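You operate a simulated robot arm through the tools that you are given. There is no shell and no other tool. Be economical: measure what you need, move in short steps, check, and stop when the job is done.

You are at the controls of a simulated two-armed robot. One attempt, no reset.

TASK
Fetch the dry pack from the white table top and stand it on the top of the test bench. Put the red plug labelled "T92" from the white table top on top of the grey pad there and the red plug marked "T57" on top of the black stop block there. Take the grey carton marked "trap seals" from the top of the grey wall shelf and put it on top of the binder. Close the near carton flap. The order is free. Set down upright: dry pack, red plug, grey carton.

Only the result counts: the job must be done as asked and must still hold three seconds after the hand-in. Knocking over, shifting, dropping, spilling or breaking anything else fails it. A push-on lid holds only when it is set on centred and level and pressed home; a screw cap is set on level and turned clockwise until tight.

THE ROBOT
Two 7-joint arms with two-finger parallel grippers on one trunk, on a base that drives. Base frame: it is fixed to the floor where the robot stands at the start and does not move with it; the origin is under the middle of the robot, x ahead of it, y to its left, z up. Readings come in cm, degrees, newtons and seconds.
The left shoulder is at the start at [6.2, 19.7, 107.9], the right one opposite. With the tool pointing down near the work surface each hand reaches from about 24 to 70 cm from the robot's upright axis, wherever it stands, measured 20 degrees to its own side. Places, roughly: binder [875, 250, 75]; dry pack [50, 0, 75]; grey carton [875, -100, 125]; grey pad (6x9x5 cm) [50, 20, 80]; near carton flap [170, -150, 110]; red plug [75, 0, 75]; stop block (5x5x4 cm) [80, 0, 80]; top of the test bench [0, 360, 90]. Payload 1.57 kg a hand.
The TCP of each hand is the grasp point between the finger pads, 3 cm short of the fingertips. In the tool frame z runs along the fingers and y along their closing line. The gripper opens to 11 cm. The fingers are 2.4 cm wide and 1.2 cm thick; the gripper's body (4.8 by 11.2 cm) begins 7.8 cm behind the TCP.
Orientation is told as [roll, pitch, yaw] about the base's x, y, z axes, in that order, counted from this pose: with the fingers straight down and closing along the base's y, the tool's x points along the base's -x, its y along +y and its z along -z.

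THE INTERFACE
- The arms move only by the tool arm_command. It takes "left_steps", "right_steps" or both (then of equal length, played together; a hand with none holds still); each is a list that holds one entry, the list of rows, each a list of 6 numbers: the shift along the base's x, y, z in cm, then the turn, a rotation vector about the base's x, y, z in degrees. In form: [[[dx, dy, dz, ax, ay, az], ...]]. A call has 1 to 20 rows; each row is the pose to reach, as a shift and turn from the pose commanded when the call began. "left_hand" and "right_hand" are, for a hand that has rows, the closure, from 0 (fully open) to 1 (shut), set as the call begins (left out, the last holds). Each row takes 0.2 s and may step no farther than 5 cm and 8.6 degrees from the row before; otherwise, or with a gripper value out of range, the whole call is refused. A pose out of reach is approached as far as the arm can. The call stops where the force on the tool passes 40 N (or 10 N more than at its start, if that is more) or the arm is blocked; 0.2 s more then pass. The fingers move at their own pace (about 7.2 cm/s each) and stop on an object; they squeeze with about 35 N. The grip force told is the motor's: it shows also when the fingers shut on nothing. Time passes only in rows, and 0.2 s behind the last, so rows that repeat a pose let the fingers close. The reply holds the time, the measured pose of the TCP, the force on the tool along the base axes, the opening and the grip force, in the units named above and with some noise, with the torque about the TCP (base axes, N m) and any sound that the robot's microphone picked up, and new pictures: "views" is both (left out), scene, wrist or none (wrist: the cameras of the hands that moved).
- Cameras (640 x 400 px; columns grow to the right, rows downward): "scene" is now at [10.21, 0.52, 165.28]; the picture's right is [0.08, -1.00, 0.00], its down [-0.84, -0.07, -0.54] and it looks along [0.54, 0.04, -0.84] (base axes); focal length 258 px, centre (320, 200). "left" rides on the left gripper at [7, -1.6, -14.1] in its tool frame; the picture's right is [0.23, 0.97, 0.00], its down [-0.85, 0.20, -0.48] and it looks along [-0.47, 0.11, 0.88] (tool axes); focal length 222 px, centre (320, 200). "right" rides on the right gripper at [7, 1.6, -14.1] in its tool frame; the picture's right is [-0.23, 0.97, 0.00], its down [-0.85, -0.20, -0.48] and it looks along [-0.47, -0.11, 0.88] (tool axes); focal length 222 px, centre (320, 200).
- lift_body(by): slides the trunk up (or, below 0, down) by that many cm; the arms and the scene camera ride with it, the base frame stays. It gives what a move gives, with no picture.
- base_move(legs): drives the robot by 1 to 6 legs, each [ahead, left, turn to the left] in cm, cm and degrees, along the robot's own axes; the way and the turn of a leg run together, so that a leg with both is an arc; at most 150 cm and 180 degrees a leg. The arms and the cameras ride along, it lands a little off, and it stops where it bumps. It gives what a move gives, and a new picture of the scene camera.
- aim_head(pan, tilt): turns the head with the scene camera to pan (to the left, within 86 degrees either way) and tilt (down, from -29 to 69), counted from straight ahead of the robot. It gives what a move gives, and a new picture of the scene camera.
- measure_at(camera, pixels): there is no depth. For up to 12 entries [column, row, z] of the newest picture of that camera ("zoom" is the newest enlarged one), the place [x, y] in the base frame at which the ray of that pixel passes the height z, good to about 0.2 cm. No time passes.
- close_up(camera, box): a new picture of the part [left, top, right, bottom] of that camera's present view, enlarged. No time passes.
- hand_in(): hands the job in; it is judged then, once.

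Go step by step. Measure first, check grasps and placings, and put right what went wrong. The budget is 110 turns and 260 pictures, counting those below and the enlarged ones. Unless the task says otherwise, let go and move clear before handing in, and close with one line.

The tools are called as a command line: name --argument value ..., lists and objects as JSON in quotes. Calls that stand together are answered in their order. arm_command: Moves the arms, as the interface text tells. Its arguments: {"type":"object","properties":{"left_steps":{"type":"array","items":{"type":"array","items":{"type":"array","items":{"type":"number"}}}},"left_hand":{"type":"number"},"right_steps":{"type":"array","items":{"type":"array","items":{"type":"array","items":{"type":"number"}}}},"right_hand":{"type":"number"},"views":{"type":"string","enum":["both","scene","wrist","none"]}},"required":[]} The other tools are called the same way: lift_body (by) slides the trunk up or down; base_move (legs) drives the base; aim_head (pan, tilt) turns the head that bears the scene camera; measure_at (camera, pixels) gives the place at which the rays of pixels pass given heights; close_up (camera, box) takes an enlarged picture of a part of a camera's view; hand_in () hands the job in.

At the start:

```text
clock: 0.0
left_eef_pos: [41.46, 17.72, 101.21]
left_tool_rot: [0.1, 0.1, 0.0]
left_contact_force: [0.3, 0.4, 0.3]
left_moment: [-0.01, 0.02, 0.03]
left_opening: 11.02
left_grasp_force: 0.0
right_eef_pos: [35.95, -12.63, 100.94]
right_tool_rot: [0.0, 0.1, 0.0]
right_contact_force: [0.6, -0.7, 0.3]
right_moment: [0.01, -0.03, 0.03]
right_opening: 10.98
right_grasp_force: 0.0
trunk travel left (down, up): [-67.5, 31.5]
robot x, y, heading: [-0.27, -0.11, -0.1]
head pan, tilt: [4.6, 57.2]
```

scene: 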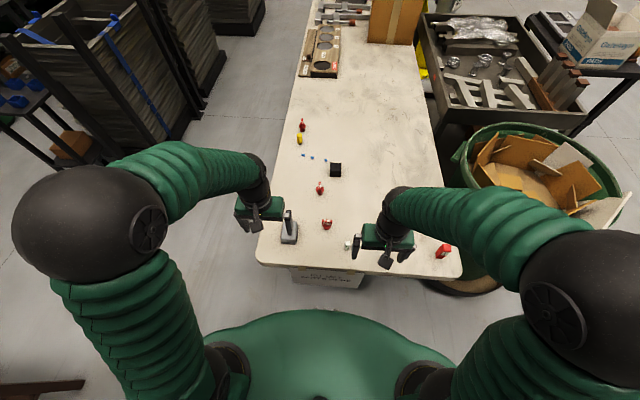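
right: 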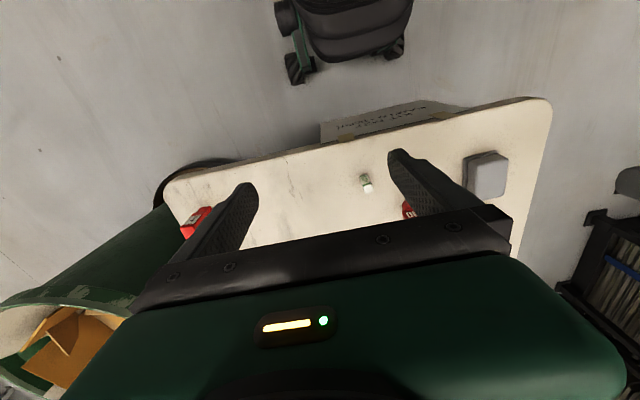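
left: 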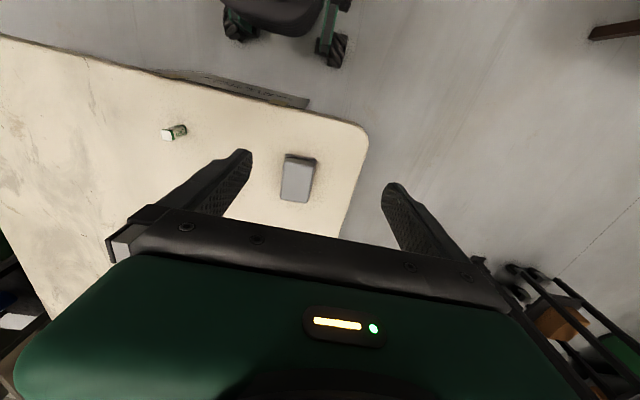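

The scene shows a white table with a grey pad near (289,230), a black block near (335,170), red plugs at (303,125), (320,188), (327,225), (443,250), and a small greenish item at (348,244). I'll enlarge the table.

close_up --camera "scene" --box '[260, 140, 400, 270]'

close_up --camera "scene" --box '[270, 0, 460, 160]'

close_up --camera "scene" --box '[400, 200, 480, 280]'

```text
3.08 times, centred on (330, 205) of scene
```

zoom: 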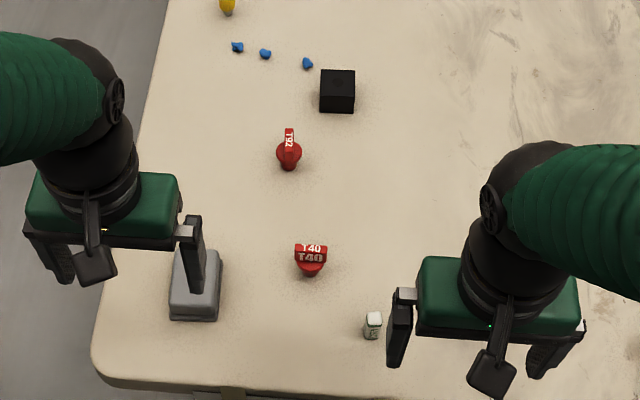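

```text
2.50 times, centred on (365, 80) of scene
```

zoom: 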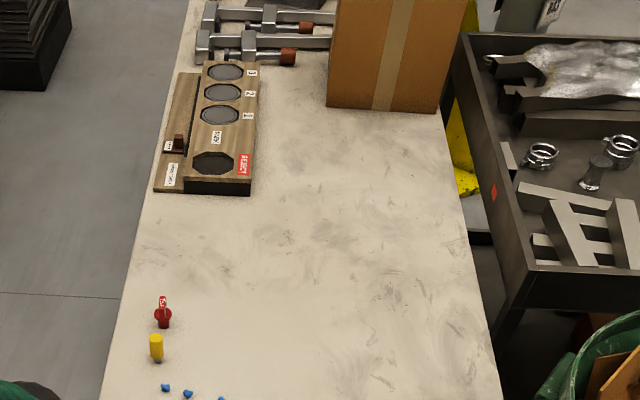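

```text
5.00 times, centred on (440, 240) of scene
```

zoom: 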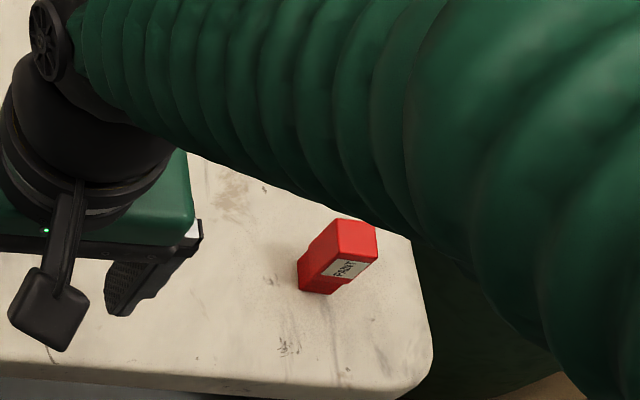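

T92 is at (320,188), T40 at (327,225), and the small white/green pack at (348,244). I'll zoom on the far plug and the pack, and on the block.

close_up --camera "scene" --box '[285, 112, 325, 152]'

close_up --camera "scene" --box '[310, 210, 370, 255]'

close_up --camera "scene" --box '[300, 155, 350, 200]'

measure_at --camera "scene" --pixels '[[320, 194, 75], [327, 231, 75], [348, 250, 75], [303, 131, 75], [335, 176, 75], [336, 166, 79], [289, 243, 75], [258, 255, 75], [289, 230, 79]]'

```text
10.00 times, centred on (305, 132) of scene
```

zoom: 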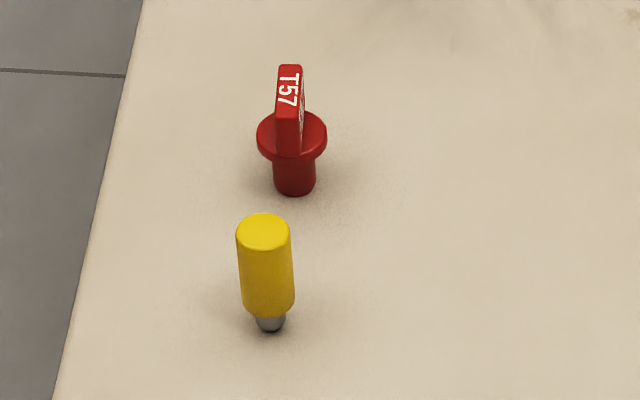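

```text
8.89 times, centred on (340, 232) of scene
```

zoom: 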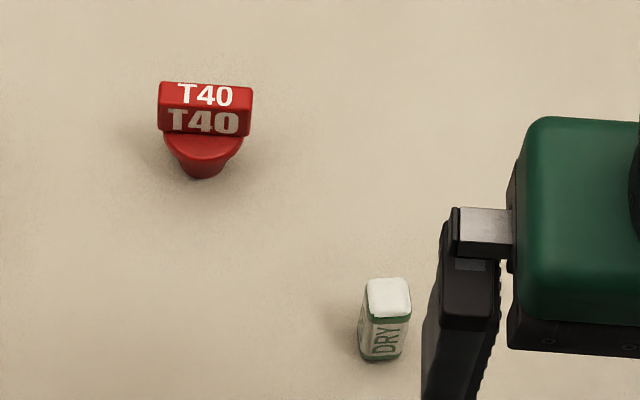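

```text
8.89 times, centred on (325, 178) of scene
```

zoom: 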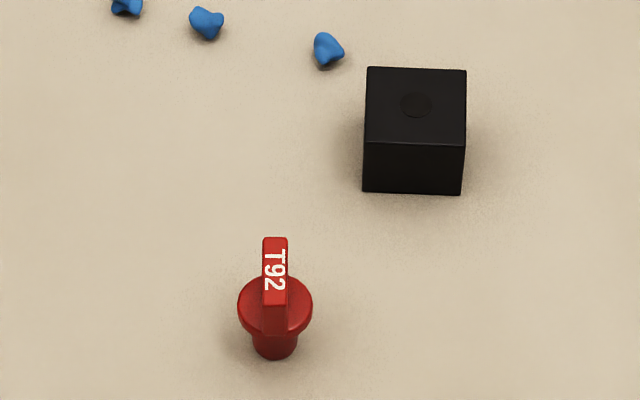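

```text
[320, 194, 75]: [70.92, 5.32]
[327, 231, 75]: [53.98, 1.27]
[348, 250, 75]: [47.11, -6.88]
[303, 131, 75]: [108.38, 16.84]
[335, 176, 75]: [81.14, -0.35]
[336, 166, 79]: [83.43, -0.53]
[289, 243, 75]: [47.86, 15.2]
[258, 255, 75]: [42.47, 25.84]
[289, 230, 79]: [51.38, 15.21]
```

T57 is the far plug (303,125), T92 the middle one with its blade along x, and the DRY pack stands near (47,-7). I'll bring the left hand above T92 and the right hand above the dry pack for wrist views.

arm_command --left_steps '[[[4.2, -1.8, -1, 0, 0, 0], [8.4, -3.6, -2, 0, 0, 0], [12.6, -5.3, -3, 0, 0, 0], [16.8, -7.1, -5, 0, 0, 0], [21, -8.9, -7, 0, 0, 0], [25.2, -10.6, -9, 0, 0, 0], [29.5, -12.4, -11, 0, 0, 0], [29.5, -12.4, -11, 0, 0, 0]]]' --right_steps '[[[2, 1, -1, 0, 0, 0], [4, 2, -2, 0, 0, 0], [6, 3, -3, 0, 0, 0], [8, 4, -5, 0, 0, 0], [10, 5, -7, 0, 0, 0], [11.2, 5.7, -9, 0, 0, 0], [11.2, 5.7, -11, 0, 0, 0], [11.2, 5.7, -11, 0, 0, 0]]]'

```text
refused: row 7 steps farther than a row can; nothing moved
```

The last step was slightly too long, so I'll shorten it.

arm_command --left_steps '[[[4, -1.7, -1, 0, 0, 0], [8, -3.4, -2, 0, 0, 0], [12, -5.1, -3, 0, 0, 0], [16, -6.8, -5, 0, 0, 0], [20, -8.5, -7, 0, 0, 0], [24, -10.2, -9, 0, 0, 0], [28, -11.8, -11, 0, 0, 0], [29.5, -12.4, -11, 0, 0, 0]]]' --right_steps '[[[2, 1, -1, 0, 0, 0], [4, 2, -2, 0, 0, 0], [6, 3, -3, 0, 0, 0], [8, 4, -5, 0, 0, 0], [10, 5, -7, 0, 0, 0], [11.2, 5.7, -9, 0, 0, 0], [11.2, 5.7, -11, 0, 0, 0], [11.2, 5.7, -11, 0, 0, 0]]]'

```text
clock: 1.8
left_eef_pos: [67.26, 6.5, 91.23]
left_tool_rot: [0.0, 0.1, 0.0]
left_contact_force: [0.1, -0.1, -0.5]
left_moment: [0.02, 0.0, 0.01]
left_opening: 11.01
left_grasp_force: 0.1
left hand out of reach, approached as far as the arm can: row 7, 8
right_eef_pos: [47.0, -6.81, 90.01]
right_tool_rot: [-0.1, -0.1, 0.0]
right_contact_force: [0.0, -0.4, 0.5]
right_moment: [0.02, -0.04, -0.01]
right_opening: 10.99
right_grasp_force: 0.0
trunk travel left (down, up): [-67.5, 31.5]
robot x, y, heading: [-0.2, 0.13, -0.2]
head pan, tilt: [4.6, 57.2]
```

scene: 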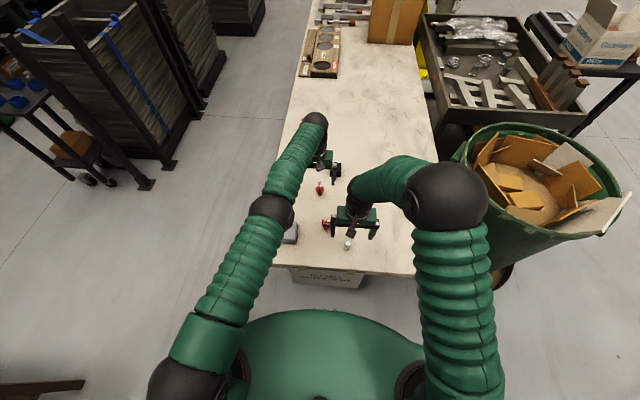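
right: 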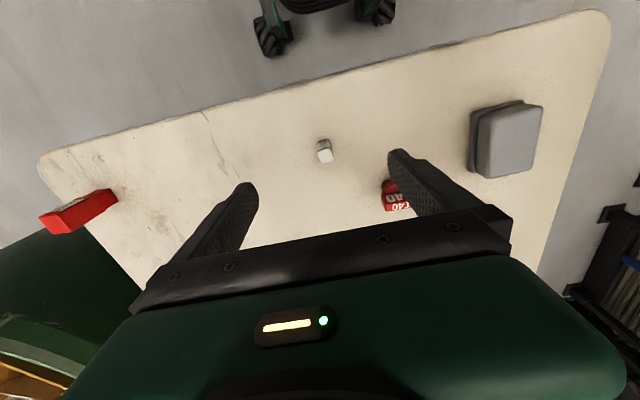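
left: 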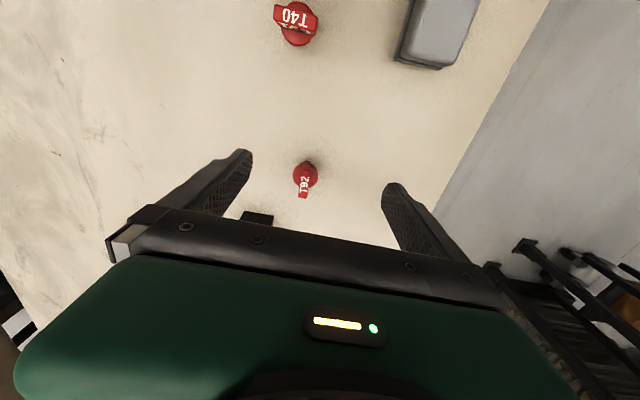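

Left reached its limit at x=67, but T92 is visible at (305,175) in left and the pack at (324,152) in right. I'll zoom both and measure.

close_up --camera "left" --box '[265, 140, 345, 220]'

close_up --camera "right" --box '[290, 120, 360, 180]'

measure_at --camera "right" --pixels '[[323, 142, 75], [325, 157, 79], [325, 157, 80], [325, 157, 81], [470, 172, 75], [481, 177, 80], [535, 175, 80], [543, 106, 80], [484, 110, 80]]'

measure_at --camera "left" --pixels '[[308, 163, 75], [305, 174, 79], [303, 197, 81], [304, 186, 81], [415, 0, 80], [408, 58, 80], [440, 65, 80]]'

```text
5.00 times, centred on (305, 180) of left
```

zoom: 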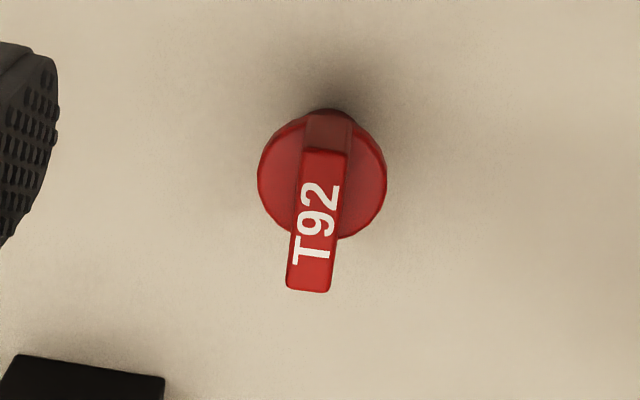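

```text
6.67 times, centred on (325, 150) of right
```

zoom: 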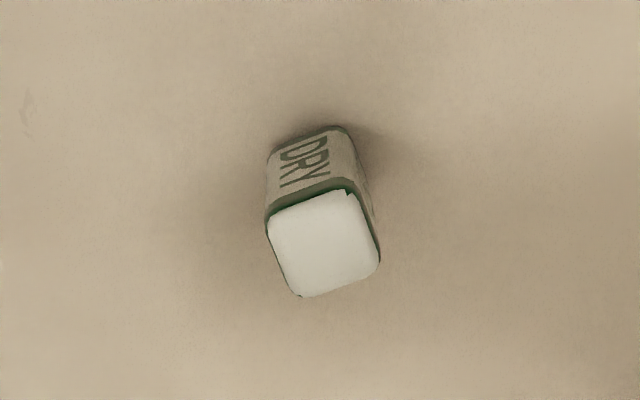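

```text
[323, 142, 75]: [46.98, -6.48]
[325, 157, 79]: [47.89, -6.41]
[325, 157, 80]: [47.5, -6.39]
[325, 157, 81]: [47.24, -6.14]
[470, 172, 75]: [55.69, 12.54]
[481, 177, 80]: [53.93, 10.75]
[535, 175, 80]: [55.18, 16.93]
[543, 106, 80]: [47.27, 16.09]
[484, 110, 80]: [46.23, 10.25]
```

```text
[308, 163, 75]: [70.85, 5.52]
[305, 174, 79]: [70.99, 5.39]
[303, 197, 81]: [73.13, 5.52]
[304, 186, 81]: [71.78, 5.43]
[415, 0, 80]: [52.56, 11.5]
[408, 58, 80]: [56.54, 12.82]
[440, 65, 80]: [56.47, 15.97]
```

Both bases agree with a table height near 75. I'll check blade-top height by triangulation, then drive ahead 7 cm to bring T92 within reach.

measure_at --camera "scene" --pixels '[[320, 182.3, 80], [320, 182.3, 81], [320, 182.3, 82], [320, 189.6, 80], [320, 189.6, 81], [320, 189.6, 82]]'

measure_at --camera "left" --pixels '[[302.4, 197.6, 80], [302.4, 197.6, 81], [302.4, 197.6, 82], [306, 170, 80], [306, 170, 81], [306, 170, 82]]'

base_move --legs '[[7, 0, 0]]'

```text
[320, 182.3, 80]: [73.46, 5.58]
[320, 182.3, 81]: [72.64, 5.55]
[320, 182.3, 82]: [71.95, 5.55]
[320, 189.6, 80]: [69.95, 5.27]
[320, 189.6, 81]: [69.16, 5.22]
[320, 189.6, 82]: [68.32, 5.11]
```

```text
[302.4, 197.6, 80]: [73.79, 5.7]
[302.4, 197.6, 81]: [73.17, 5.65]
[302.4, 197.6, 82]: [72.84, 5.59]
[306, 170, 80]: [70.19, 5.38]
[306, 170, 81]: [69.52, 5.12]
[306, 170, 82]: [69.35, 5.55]
```

```text
clock: 2.8
left_eef_pos: [74.27, 6.25, 91.28]
left_tool_rot: [0.0, -0.1, -0.1]
left_contact_force: [-0.1, -0.4, 0.0]
left_moment: [-0.02, 0.0, 0.01]
left_opening: 11.02
left_grasp_force: 0.1
right_eef_pos: [54.14, -7.02, 90.01]
right_tool_rot: [0.0, -0.1, -0.1]
right_contact_force: [0.6, -0.3, 0.6]
right_moment: [0.02, 0.05, 0.0]
right_opening: 11.02
right_grasp_force: 0.0
trunk travel left (down, up): [-67.5, 31.5]
robot x, y, heading: [7.35, 0.14, -0.4]
head pan, tilt: [4.6, 57.2]
```

scene: 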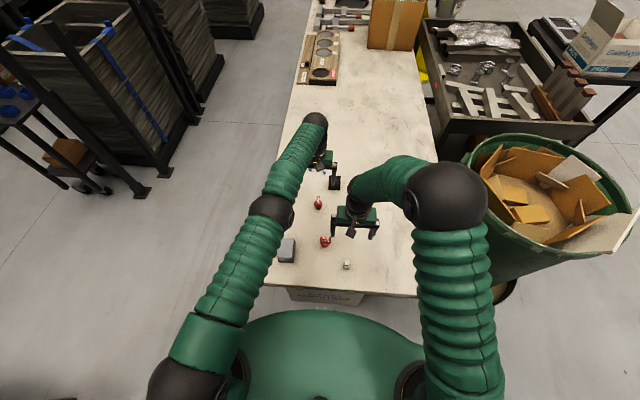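

Triangulation puts the T92 blade top near z=80, centred at (71.7,5.45); the pack is at about (47.8,-6.5) with its top near 79. I'll centre both hands over them, partly closed, and come down to just above.

arm_command --left_steps '[[[-2.5, -0.8, 0, 0, 0, 4], [-2.5, -0.8, -3, 0, 0, 4], [-2.5, -0.8, -6, 0, 0, 4], [-2.5, -0.8, -6, 0, 0, 4]]]' --right_steps '[[[-4, 0.5, 0, 0, 0, 0], [-6.3, 0.5, -2, 0, 0, 3], [-6.3, 0.5, -5, 0, 0, 3], [-6.3, 0.5, -5, 0, 0, 3]]]' --left_hand 0.5 --right_hand 0.5

```text
clock: 3.8
left_eef_pos: [71.92, 5.42, 85.23]
left_tool_rot: [0.0, -0.1, 3.9]
left_contact_force: [-0.3, -0.7, -0.3]
left_moment: [0.0, -0.01, 0.0]
left_opening: 5.51
left_grasp_force: 0.1
right_eef_pos: [47.6, -6.51, 84.96]
right_tool_rot: [0.0, -0.3, 2.8]
right_contact_force: [0.5, 0.9, 0.2]
right_moment: [-0.05, -0.01, 0.03]
right_opening: 5.5
right_grasp_force: 0.1
trunk travel left (down, up): [-67.5, 31.5]
robot x, y, heading: [7.53, 0.24, 0.2]
head pan, tilt: [4.6, 57.2]
```

scene: 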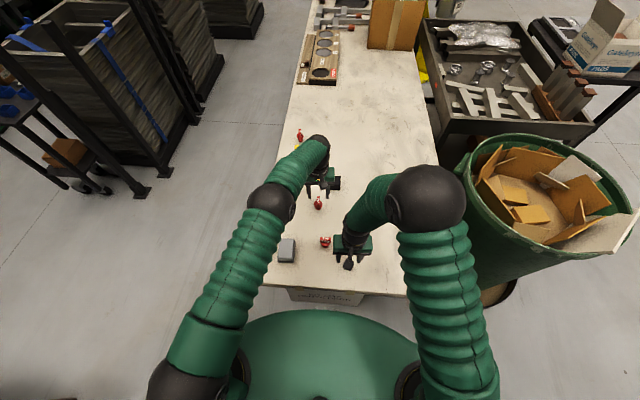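
right: 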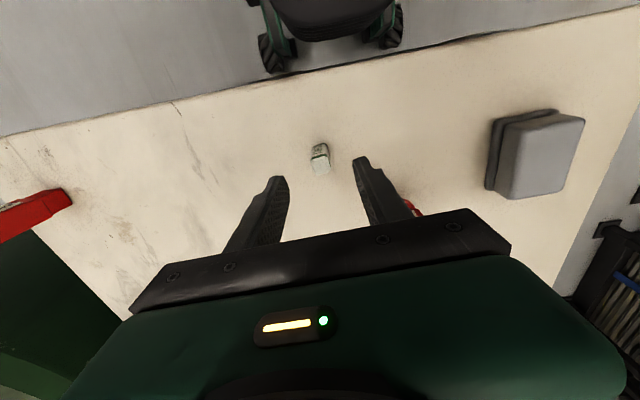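
left: 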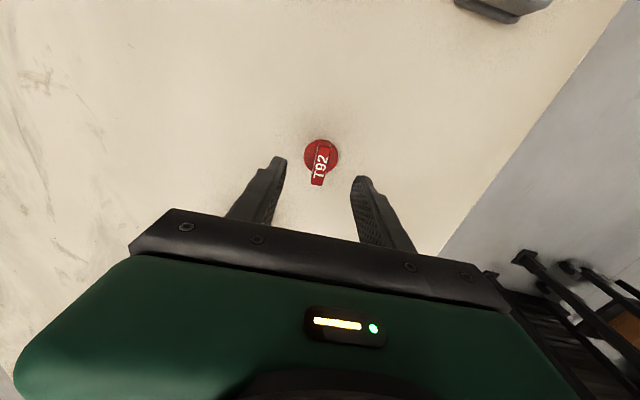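

T92 appears at (321,163) in left and the pack at (321,160) in right, both between the fingers. I'll re-measure their centres.

measure_at --camera "left" --pixels '[[317, 184, 80], [324, 144, 80], [321, 164, 80], [321, 172, 77], [321, 141, 77]]'

close_up --camera "right" --box '[290, 130, 350, 190]'

measure_at --camera "right" --pixels '[[321, 169, 79], [321, 145, 75], [486, 188, 75], [500, 113, 75], [521, 198, 80], [573, 186, 80], [585, 119, 80], [534, 120, 80]]'

```text
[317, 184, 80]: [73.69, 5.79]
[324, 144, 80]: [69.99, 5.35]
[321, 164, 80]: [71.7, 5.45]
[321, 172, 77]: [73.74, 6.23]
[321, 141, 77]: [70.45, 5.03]
```

```text
6.67 times, centred on (320, 160) of right
```

zoom: 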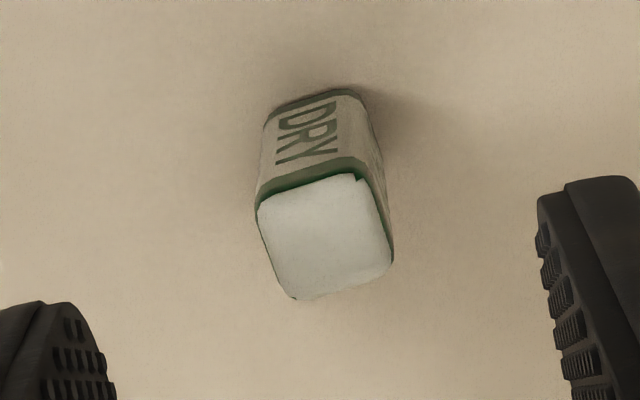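

```text
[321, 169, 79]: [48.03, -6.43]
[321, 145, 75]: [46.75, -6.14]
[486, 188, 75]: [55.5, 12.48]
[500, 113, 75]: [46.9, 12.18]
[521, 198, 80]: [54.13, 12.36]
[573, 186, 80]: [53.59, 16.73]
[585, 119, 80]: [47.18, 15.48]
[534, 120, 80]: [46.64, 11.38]
```

The hands are centred to within a few millimetres. I'll descend: left to z≈80.7, right to z≈79.

arm_command --left_steps '[[[-0.2, 0.1, -2.5, 0, 0, 1], [-0.2, 0.1, -4.5, 0, 0, 1], [-0.2, 0.1, -4.5, 0, 0, 1]]]' --right_steps '[[[0.1, 0.1, -3, 0, 0, 0], [0.1, 0.1, -6, 0, 0, 0], [0.1, 0.1, -6, 0, 0, 0]]]' --views "none"

arm_command --left_steps '[[[0, 0, 0, 0, 0, 0], [0, 0, 0, 0, 0, 0], [0, 0, 0, 0, 0, 0], [0, 0, 0, 0, 0, 0]]]' --right_steps '[[[0, 0, 0, 0, 0, 0], [0, 0, 0, 0, 0, 0], [0, 0, 0, 0, 0, 0], [0, 0, 0, 0, 0, 0]]]' --left_hand 1 --right_hand 1 --views "wrist"

```text
clock: 4.6
left_eef_pos: [71.86, 5.67, 80.87]
left_tool_rot: [0.0, -0.1, 4.9]
left_contact_force: [-1.1, 0.1, 0.1]
left_moment: [-0.01, -0.02, -0.01]
left_opening: 5.47
left_grasp_force: 0.1
right_eef_pos: [47.87, -6.31, 79.0]
right_tool_rot: [0.1, -0.1, 2.9]
right_contact_force: [-0.3, 0.0, 0.2]
right_moment: [-0.01, -0.01, 0.02]
right_opening: 5.51
right_grasp_force: 0.1
trunk travel left (down, up): [-67.5, 31.5]
robot x, y, heading: [7.18, -0.09, 0.0]
head pan, tilt: [4.6, 57.2]
```

```text
clock: 5.6
left_eef_pos: [71.92, 5.65, 80.73]
left_tool_rot: [0.0, -0.1, 4.8]
left_contact_force: [-0.1, 0.7, -0.2]
left_moment: [0.0, -0.02, -0.02]
left_opening: 1.09
left_grasp_force: 28.7
right_eef_pos: [47.87, -6.24, 78.96]
right_tool_rot: [0.0, -0.2, 2.9]
right_contact_force: [0.8, 0.6, -1.2]
right_moment: [-0.01, 0.01, 0.01]
right_opening: 1.63
right_grasp_force: 31.1
trunk travel left (down, up): [-67.5, 31.5]
robot x, y, heading: [7.36, -0.11, -0.3]
head pan, tilt: [4.6, 57.2]
```

right: 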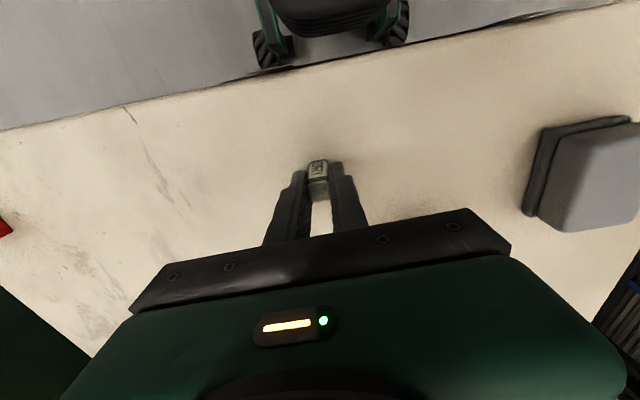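
left: 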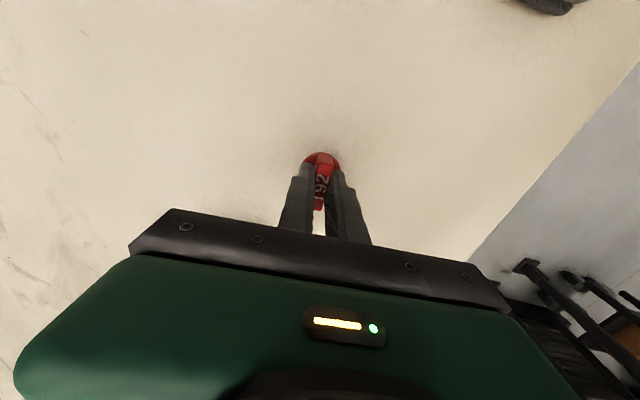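

Both grips hold (openings 1.09 and 1.63 with ~30 N). I'll lift both and see the pad in the views.

arm_command --left_steps '[[[0, 0, 4, 0, 0, 0], [0, 0, 8, 0, 0, 0], [0, 0, 12, 0, 0, 0], [-4, 2, 14, 0, 0, 0], [-8, 4, 14, 0, 0, 0], [-12, 6, 14, 0, 0, 0], [-12, 6, 14, 0, 0, 0]]]' --right_steps '[[[0, 0, 4, 0, 0, 0], [0, 0, 8, 0, 0, 0], [0, -2, 12, 0, 0, 0], [-3, -5, 14, 0, 0, 0], [-6, -8, 14, 0, 0, 0], [-8, -10, 14, 0, 0, 0], [-8, -10, 14, 0, 0, 0]]]'

```text
clock: 7.2
left_eef_pos: [59.35, 11.87, 94.13]
left_tool_rot: [0.0, 0.0, 4.8]
left_contact_force: [0.5, 0.3, -0.6]
left_moment: [0.0, -0.07, 0.02]
left_opening: 0.0
left_grasp_force: 21.8
right_eef_pos: [40.07, -16.21, 93.06]
right_tool_rot: [0.0, -0.2, 2.9]
right_contact_force: [0.3, -0.1, -0.4]
right_moment: [-0.02, 0.01, -0.02]
right_opening: 1.64
right_grasp_force: 32.2
trunk travel left (down, up): [-67.5, 31.5]
robot x, y, heading: [7.52, -0.05, -0.2]
head pan, tilt: [4.6, 57.2]
```

scene: 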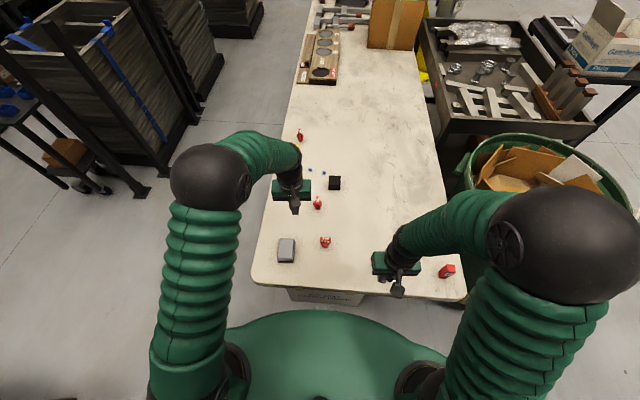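
right: 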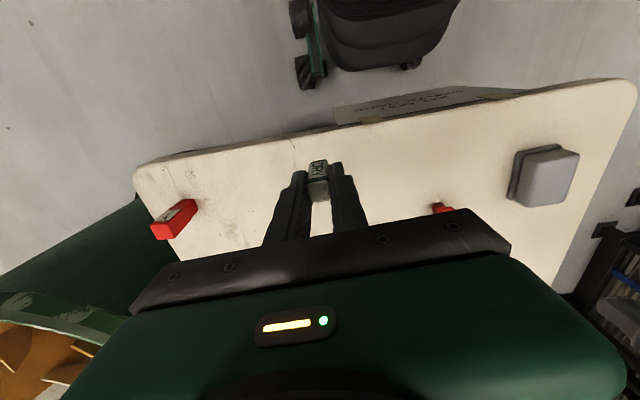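
left: 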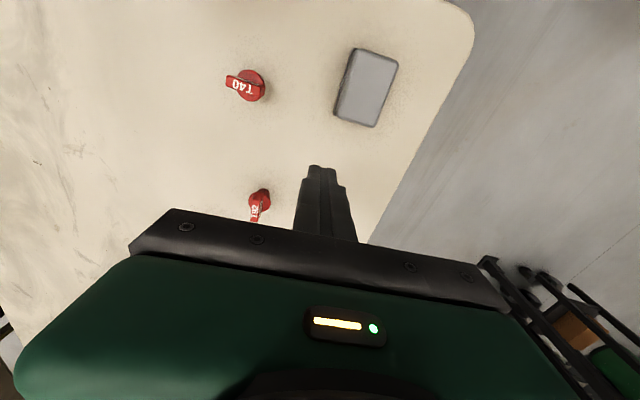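

The left hand closed to 0, so T92 slipped out; it stands at (259,203) in left. I'll check it closely and measure the pad.

close_up --camera "left" --box '[225, 165, 295, 235]'

close_up --camera "scene" --box '[270, 180, 350, 265]'

measure_at --camera "left" --pixels '[[358, 51, 80], [398, 62, 80], [373, 127, 80], [338, 115, 80], [353, 50, 75], [334, 112, 75], [260, 193, 75], [259, 207, 80]]'

measure_at --camera "right" --pixels '[[519, 148, 75], [508, 199, 75], [522, 203, 80], [565, 203, 80], [580, 155, 80], [532, 152, 80]]'

```text
5.71 times, centred on (260, 200) of left
```

zoom: 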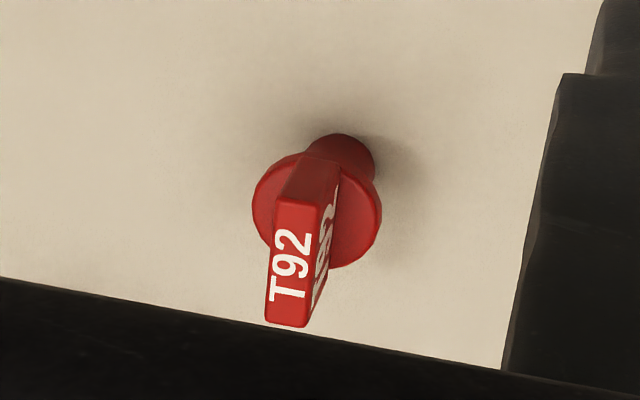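

```text
4.71 times, centred on (310, 222) of scene
```

zoom: 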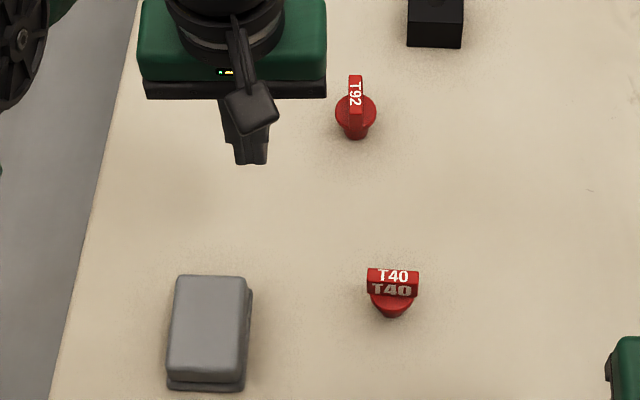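

```text
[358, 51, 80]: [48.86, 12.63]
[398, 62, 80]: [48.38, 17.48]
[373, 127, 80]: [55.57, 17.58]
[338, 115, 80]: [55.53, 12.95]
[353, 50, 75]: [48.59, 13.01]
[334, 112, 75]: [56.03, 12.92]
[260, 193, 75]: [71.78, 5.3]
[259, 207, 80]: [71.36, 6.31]
```

```text
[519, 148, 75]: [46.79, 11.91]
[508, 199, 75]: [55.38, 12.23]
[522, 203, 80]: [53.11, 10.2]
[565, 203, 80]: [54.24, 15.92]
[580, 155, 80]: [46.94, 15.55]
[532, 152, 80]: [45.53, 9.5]
```

Triangulating again (scene vs left) puts tops nearer z≈78.8 and the table nearer 74, so my T92 grip was too shallow. I'll touch the bare table with the closed left fingers near (61,10) to get its height.

arm_command --left_steps '[[[2, -1.5, -4, 0, 0, 0], [2, -1.5, -8, 0, 0, 0], [2, -1.5, -12, 0, 0, 0], [2, -1.5, -15, 0, 0, 0], [2, -1.5, -15.5, 0, 0, 0], [2, -1.5, -15.8, 0, 0, 0], [2, -1.5, -16.1, 0, 0, 0], [2, -1.5, -16.4, 0, 0, 0], [2, -1.5, -16.7, 0, 0, 0], [2, -1.5, -17.0, 0, 0, 0], [2, -1.5, -17.3, 0, 0, 0], [2, -1.5, -17.6, 0, 0, 0]]]' --left_hand 1 --views "none"

```text
clock: 9.8
left_eef_pos: [61.63, 10.26, 77.14]
left_tool_rot: [0.0, -0.1, 5.0]
left_contact_force: [0.1, 0.3, -0.8]
left_moment: [0.02, 0.01, -0.01]
left_opening: 0.02
left_grasp_force: 21.3
right_eef_pos: [40.23, -16.32, 93.07]
right_tool_rot: [0.0, -0.2, 2.9]
right_contact_force: [-0.1, 1.0, -0.1]
right_moment: [-0.01, 0.0, -0.02]
right_opening: 1.65
right_grasp_force: 32.1
trunk travel left (down, up): [-67.5, 31.5]
robot x, y, heading: [7.61, 0.25, 0.1]
head pan, tilt: [4.6, 57.2]
```

No contact yet at TCP 77.1 (tips 74.1). Continuing down in small steps.

arm_command --left_steps '[[[0, 0, -0.2, 0, 0, 0], [0, 0, -0.4, 0, 0, 0], [0, 0, -0.6, 0, 0, 0], [0, 0, -0.8, 0, 0, 0], [0, 0, -1.0, 0, 0, 0], [0, 0, -1.2, 0, 0, 0], [0, 0, -1.4, 0, 0, 0], [0, 0, -1.6, 0, 0, 0]]]' --views "wrist"

```text
clock: 10.7
left_eef_pos: [61.64, 10.26, 76.94]
left_tool_rot: [0.1, -0.4, 4.9]
left_contact_force: [-13.5, 2.5, 29.7]
left_moment: [0.04, 0.76, -0.09]
left_opening: 0.01
left_grasp_force: 20.8
right_eef_pos: [39.9, -16.38, 93.32]
right_tool_rot: [-0.1, -0.4, 3.0]
right_contact_force: [0.7, 0.6, -0.7]
right_moment: [0.0, -0.01, -0.02]
right_opening: 1.68
right_grasp_force: 31.3
trunk travel left (down, up): [-67.5, 31.5]
robot x, y, heading: [7.27, 0.08, -0.3]
head pan, tilt: [4.6, 57.2]
stopped in row 4 (left hand): the force on the tool passed its limit at 43 N (the readings are from after the stop); the commanded pose is now the measured one
```

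left: 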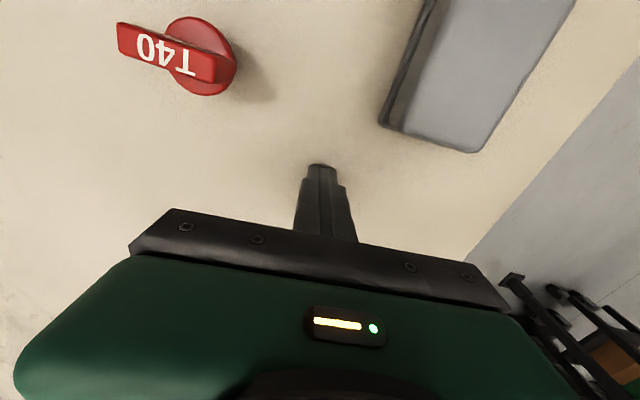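

The table is at z≈73.95 (contact at TCP 76.94). So T92's blade spans about 76.3–79; I'll return above it and regrip at TCP≈79.4.

arm_command --left_steps '[[[0, 0, 4, 0, 0, 0], [0, 0, 8, 0, 0, 0], [3.5, -1.5, 9, 0, 0, 0], [7, -3.1, 9, 0, 0, 0], [10.5, -4.7, 9, 0, 0, 0], [10.5, -4.7, 7.5, 0, 0, 0], [10.5, -4.7, 7.5, 0, 0, 0]]]' --left_hand 0.5 --views "wrist"

```text
clock: 12.3
left_eef_pos: [72.68, 5.55, 84.2]
left_tool_rot: [0.0, -0.3, 4.8]
left_contact_force: [0.0, -0.7, 0.2]
left_moment: [0.01, 0.0, -0.03]
left_opening: 5.5
left_grasp_force: 0.1
right_eef_pos: [40.2, -16.22, 93.17]
right_tool_rot: [-0.1, -0.1, 2.8]
right_contact_force: [-0.8, 0.2, -0.4]
right_moment: [0.01, -0.04, -0.02]
right_opening: 1.67
right_grasp_force: 31.6
trunk travel left (down, up): [-67.5, 31.5]
robot x, y, heading: [7.21, 0.45, -0.1]
head pan, tilt: [4.6, 57.2]
```

left: 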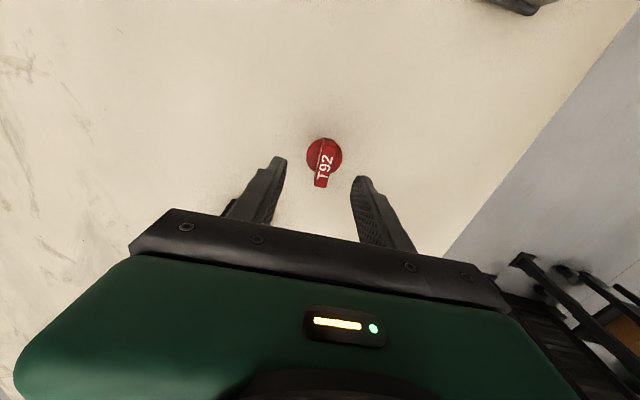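

measure_at --camera "left" --pixels '[[320, 187, 79], [327, 150, 79], [324, 168, 79], [324, 139, 76]]'

arm_command --left_steps '[[[-0.5, 0.1, -2.5, 0, 0, 0], [-0.5, 0.1, -4.4, 0, 0, 0], [-0.5, 0.1, -4.8, 0, 0, 0], [-0.5, 0.1, -4.8, 0, 0, 0]]]' --views "none"

```text
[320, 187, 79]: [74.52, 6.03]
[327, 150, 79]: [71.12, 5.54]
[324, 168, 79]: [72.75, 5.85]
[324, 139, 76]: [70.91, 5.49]
```

```text
clock: 13.3
left_eef_pos: [71.96, 5.66, 79.1]
left_tool_rot: [0.2, -0.3, 4.9]
left_contact_force: [-0.6, 0.0, -0.4]
left_moment: [-0.01, 0.01, 0.03]
left_opening: 5.5
left_grasp_force: 0.0
right_eef_pos: [40.09, -16.38, 93.0]
right_tool_rot: [0.1, -0.1, 2.9]
right_contact_force: [0.6, 0.1, 0.1]
right_moment: [-0.01, -0.03, 0.01]
right_opening: 1.65
right_grasp_force: 31.6
trunk travel left (down, up): [-67.5, 31.5]
robot x, y, heading: [6.86, 0.04, -0.1]
head pan, tilt: [4.6, 57.2]
```

The blade centre reads (72.6,5.8), so I'll shift +0.5 in x, raise 0.2 and close, then lift slowly.

arm_command --left_steps '[[[0.5, 0.1, 0.3, 0, 0, 0], [0.5, 0.1, 0.3, 0, 0, 0]]]' --views "none"

arm_command --left_steps '[[[0, 0, 0, 0, 0, 0], [0, 0, 0, 0, 0, 0], [0, 0, 0, 0, 0, 0], [0, 0, 0, 0, 0, 0], [0, 0, 1, 0, 0, 0], [0, 0, 2, 0, 0, 0], [0, 0, 3, 0, 0, 0], [0, 0, 4, 0, 0, 0]]]' --left_hand 1 --views "wrist"

```text
clock: 13.9
left_eef_pos: [72.57, 5.67, 79.47]
left_tool_rot: [-0.1, -0.3, 4.9]
left_contact_force: [-1.0, -0.2, -0.8]
left_moment: [-0.01, -0.02, -0.01]
left_opening: 5.51
left_grasp_force: 0.0
right_eef_pos: [40.16, -16.19, 92.98]
right_tool_rot: [0.0, -0.1, 2.9]
right_contact_force: [0.2, 0.5, -0.1]
right_moment: [0.0, 0.02, 0.0]
right_opening: 1.67
right_grasp_force: 31.0
trunk travel left (down, up): [-67.5, 31.5]
robot x, y, heading: [7.26, -0.01, -0.2]
head pan, tilt: [4.6, 57.2]
```

```text
clock: 15.7
left_eef_pos: [72.37, 5.66, 83.7]
left_tool_rot: [0.0, -0.3, 4.9]
left_contact_force: [0.1, 0.0, -0.3]
left_moment: [-0.03, -0.02, -0.03]
left_opening: 3.44
left_grasp_force: 35.2
right_eef_pos: [40.07, -16.31, 93.14]
right_tool_rot: [0.0, -0.1, 3.0]
right_contact_force: [0.0, 0.2, -0.1]
right_moment: [0.01, 0.0, -0.02]
right_opening: 1.66
right_grasp_force: 31.7
trunk travel left (down, up): [-67.5, 31.5]
robot x, y, heading: [7.58, -0.15, -0.2]
head pan, tilt: [4.6, 57.2]
```

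left: 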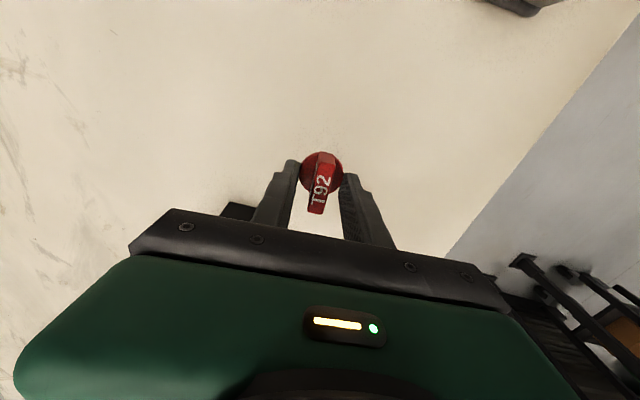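

The fingers hold the flange (3.44 cm) instead of the blade, and the plug has lifted. I'll check that it hangs level.

close_up --camera "left" --box '[280, 140, 365, 225]'

close_up --camera "scene" --box '[270, 170, 350, 230]'

```text
4.71 times, centred on (322, 182) of left
```

zoom: 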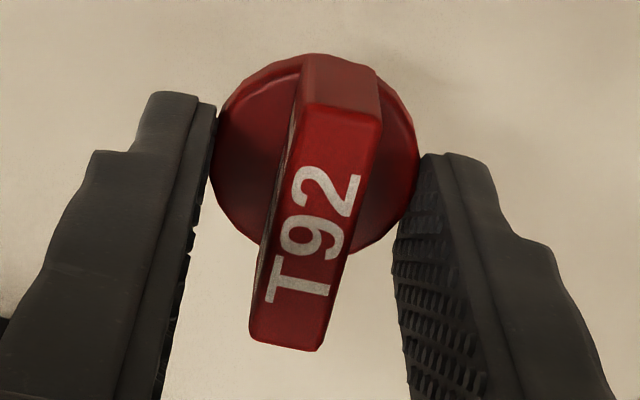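

```text
6.67 times, centred on (310, 200) of scene
```

zoom: 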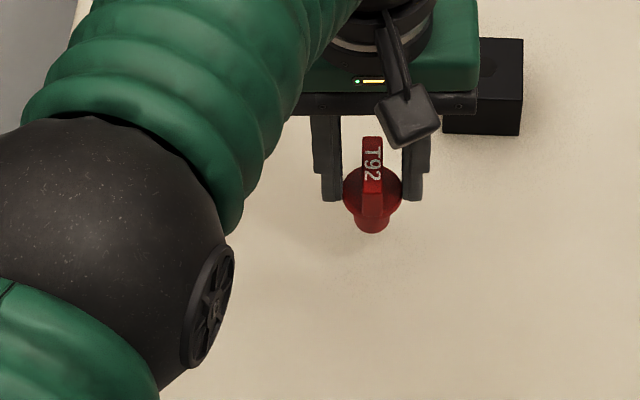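

The plug hangs level. The pad top triangulates to z≈77.2, centre (52,15.6). I'll carry T92 over it with a gentle lift.

arm_command --left_steps '[[[0, 0, 1, 0, 0, 0], [0, 0, 2.5, 0, 0, 0], [-1, 0.5, 4, 0, 0, 0], [-3, 1.5, 5, 0, 0, 0], [-6, 3, 5, 0, 0, 0], [-9, 4.4, 5, 0, 0, 0], [-12, 5.9, 5, 0, 0, 0], [-15, 7.3, 5, 0, 0, 0], [-18, 8.8, 5, 0, 0, 0], [-19.5, 9.5, 5, 0, 0, 0], [-20.4, 9.95, 4, 0, 0, 0], [-20.4, 9.95, 2, 0, 0, 0], [-20.4, 9.95, 1, 0, 0, 0], [-20.4, 9.95, 1, 0, 0, 0]]]'

```text
clock: 18.7
left_eef_pos: [51.83, 15.73, 84.82]
left_tool_rot: [0.0, -0.3, 4.9]
left_contact_force: [0.2, 0.5, 0.2]
left_moment: [0.0, 0.03, -0.03]
left_opening: 3.41
left_grasp_force: 34.9
right_eef_pos: [40.14, -16.22, 93.09]
right_tool_rot: [0.0, -0.1, 2.9]
right_contact_force: [0.6, -0.3, -0.9]
right_moment: [-0.04, -0.02, -0.01]
right_opening: 1.65
right_grasp_force: 32.2
trunk travel left (down, up): [-67.5, 31.5]
robot x, y, heading: [6.95, 0.38, -0.3]
head pan, tilt: [4.6, 57.2]
```

scene: 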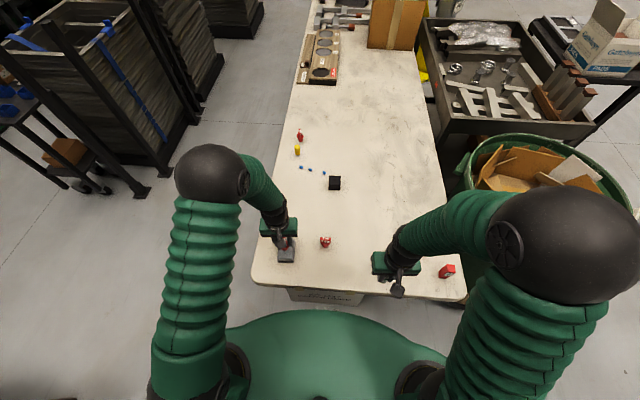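
left: 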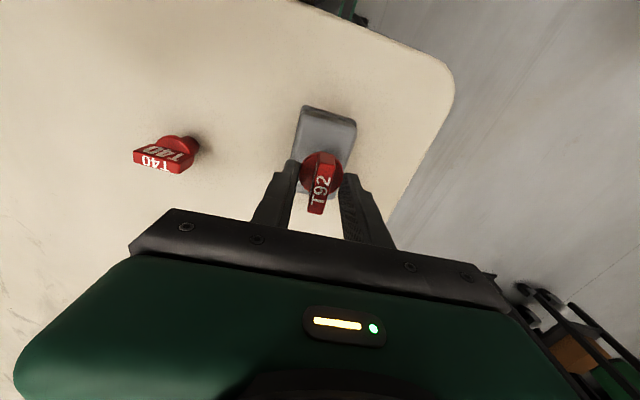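

The plug is over the pad; let me check the pad's corners and the plug's footprint.

close_up --camera "left" --box '[270, 90, 390, 220]'

measure_at --camera "left" --pixels '[[306, 107, 77.2], [355, 121, 77.2], [294, 163, 77.2], [344, 178, 77.2], [306, 107, 78.5], [355, 121, 78.5]]'

```text
3.08 times, centred on (330, 155) of left
```

zoom: 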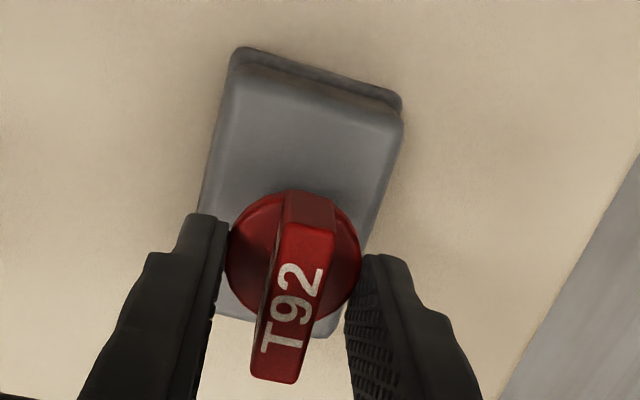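

```text
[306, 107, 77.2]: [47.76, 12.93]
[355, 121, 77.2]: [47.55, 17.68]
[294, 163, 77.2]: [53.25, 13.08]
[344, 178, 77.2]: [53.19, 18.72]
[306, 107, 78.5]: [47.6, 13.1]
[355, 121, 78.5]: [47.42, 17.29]
```

The plug is within the pad. I'll descend in small steps, watching the force.

arm_command --left_steps '[[[0, -0.1, -0.5, 0, 0, 0], [0, -0.1, -1, 0, 0, 0], [0, -0.1, -1.3, 0, 0, 0], [0, -0.1, -1.5, 0, 0, 0], [0, -0.1, -1.6, 0, 0, 0]]]' --views "none"

```text
clock: 19.9
left_eef_pos: [51.98, 15.52, 83.27]
left_tool_rot: [0.0, -0.6, 4.8]
left_contact_force: [1.3, -0.1, 25.0]
left_moment: [0.05, -0.05, 0.03]
left_opening: 3.44
left_grasp_force: 34.9
right_eef_pos: [39.87, -16.3, 93.1]
right_tool_rot: [0.0, -0.3, 2.9]
right_contact_force: [-0.3, 0.7, -0.1]
right_moment: [-0.03, -0.01, 0.01]
right_opening: 1.65
right_grasp_force: 31.9
trunk travel left (down, up): [-67.5, 31.5]
robot x, y, heading: [7.36, 0.23, -0.1]
head pan, tilt: [4.6, 57.2]
```

It's in contact (25 N). I'll ease up slightly, open the fingers a little, and look.

arm_command --left_steps '[[[0, 0, 0.15, 0, 0, 0], [0, 0, 0.15, 0, 0, 0]]]' --views "none"

arm_command --left_steps '[[[0, 0, 0, 0, 0, 0], [0, 0, 0, 0, 0, 0], [0, 0, 0, 0, 0, 0], [0, 0, 2, 0, 0, 0], [0, 0, 5, 0, 0, 0], [0, 0, 9, 0, 0, 0], [0, 0, 13, 0, 0, 0], [0, 0, 13, 0, 0, 0]]]' --left_hand 0.5

close_up --camera "scene" --box '[265, 215, 345, 270]'

```text
clock: 20.5
left_eef_pos: [51.87, 15.61, 83.23]
left_tool_rot: [0.0, -0.4, 4.9]
left_contact_force: [3.0, -0.9, 17.7]
left_moment: [-0.1, -0.14, 0.03]
left_opening: 3.44
left_grasp_force: 34.8
right_eef_pos: [40.13, -16.39, 93.09]
right_tool_rot: [0.0, -0.1, 2.9]
right_contact_force: [0.1, 0.2, -0.6]
right_moment: [0.01, -0.01, 0.01]
right_opening: 1.67
right_grasp_force: 31.6
trunk travel left (down, up): [-67.5, 31.5]
robot x, y, heading: [7.25, 0.03, -0.2]
head pan, tilt: [4.6, 57.2]
```

```text
clock: 22.3
left_eef_pos: [51.88, 15.4, 96.26]
left_tool_rot: [0.0, -0.3, 5.0]
left_contact_force: [0.1, 0.3, -0.1]
left_moment: [-0.02, -0.02, 0.0]
left_opening: 5.51
left_grasp_force: 0.1
right_eef_pos: [40.2, -16.29, 93.07]
right_tool_rot: [0.1, -0.1, 3.0]
right_contact_force: [-0.2, 0.1, 0.7]
right_moment: [-0.02, 0.02, -0.01]
right_opening: 1.66
right_grasp_force: 31.7
trunk travel left (down, up): [-67.5, 31.5]
robot x, y, heading: [7.14, 0.03, -0.3]
head pan, tilt: [4.6, 57.2]
```

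scene: 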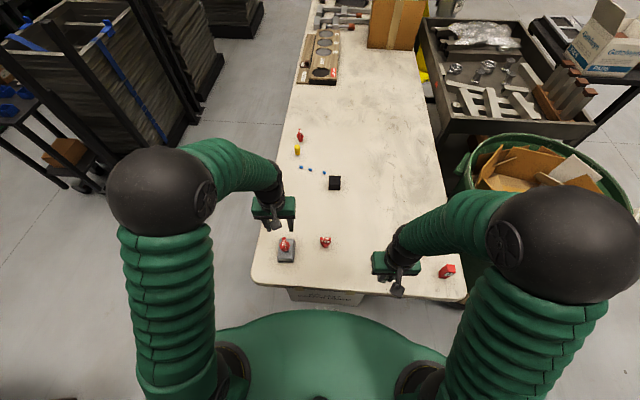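
left: 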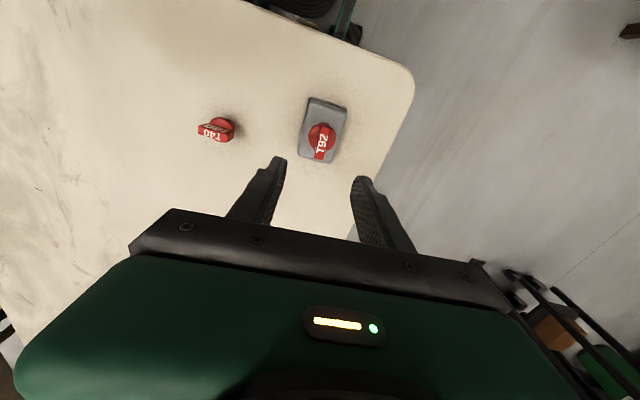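

```text
7.27 times, centred on (305, 242) of scene
```

zoom: 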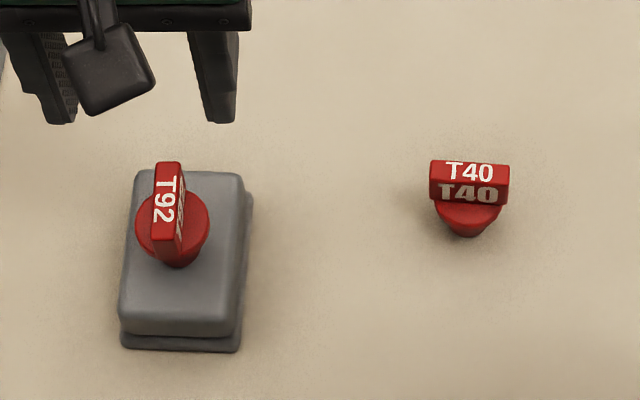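

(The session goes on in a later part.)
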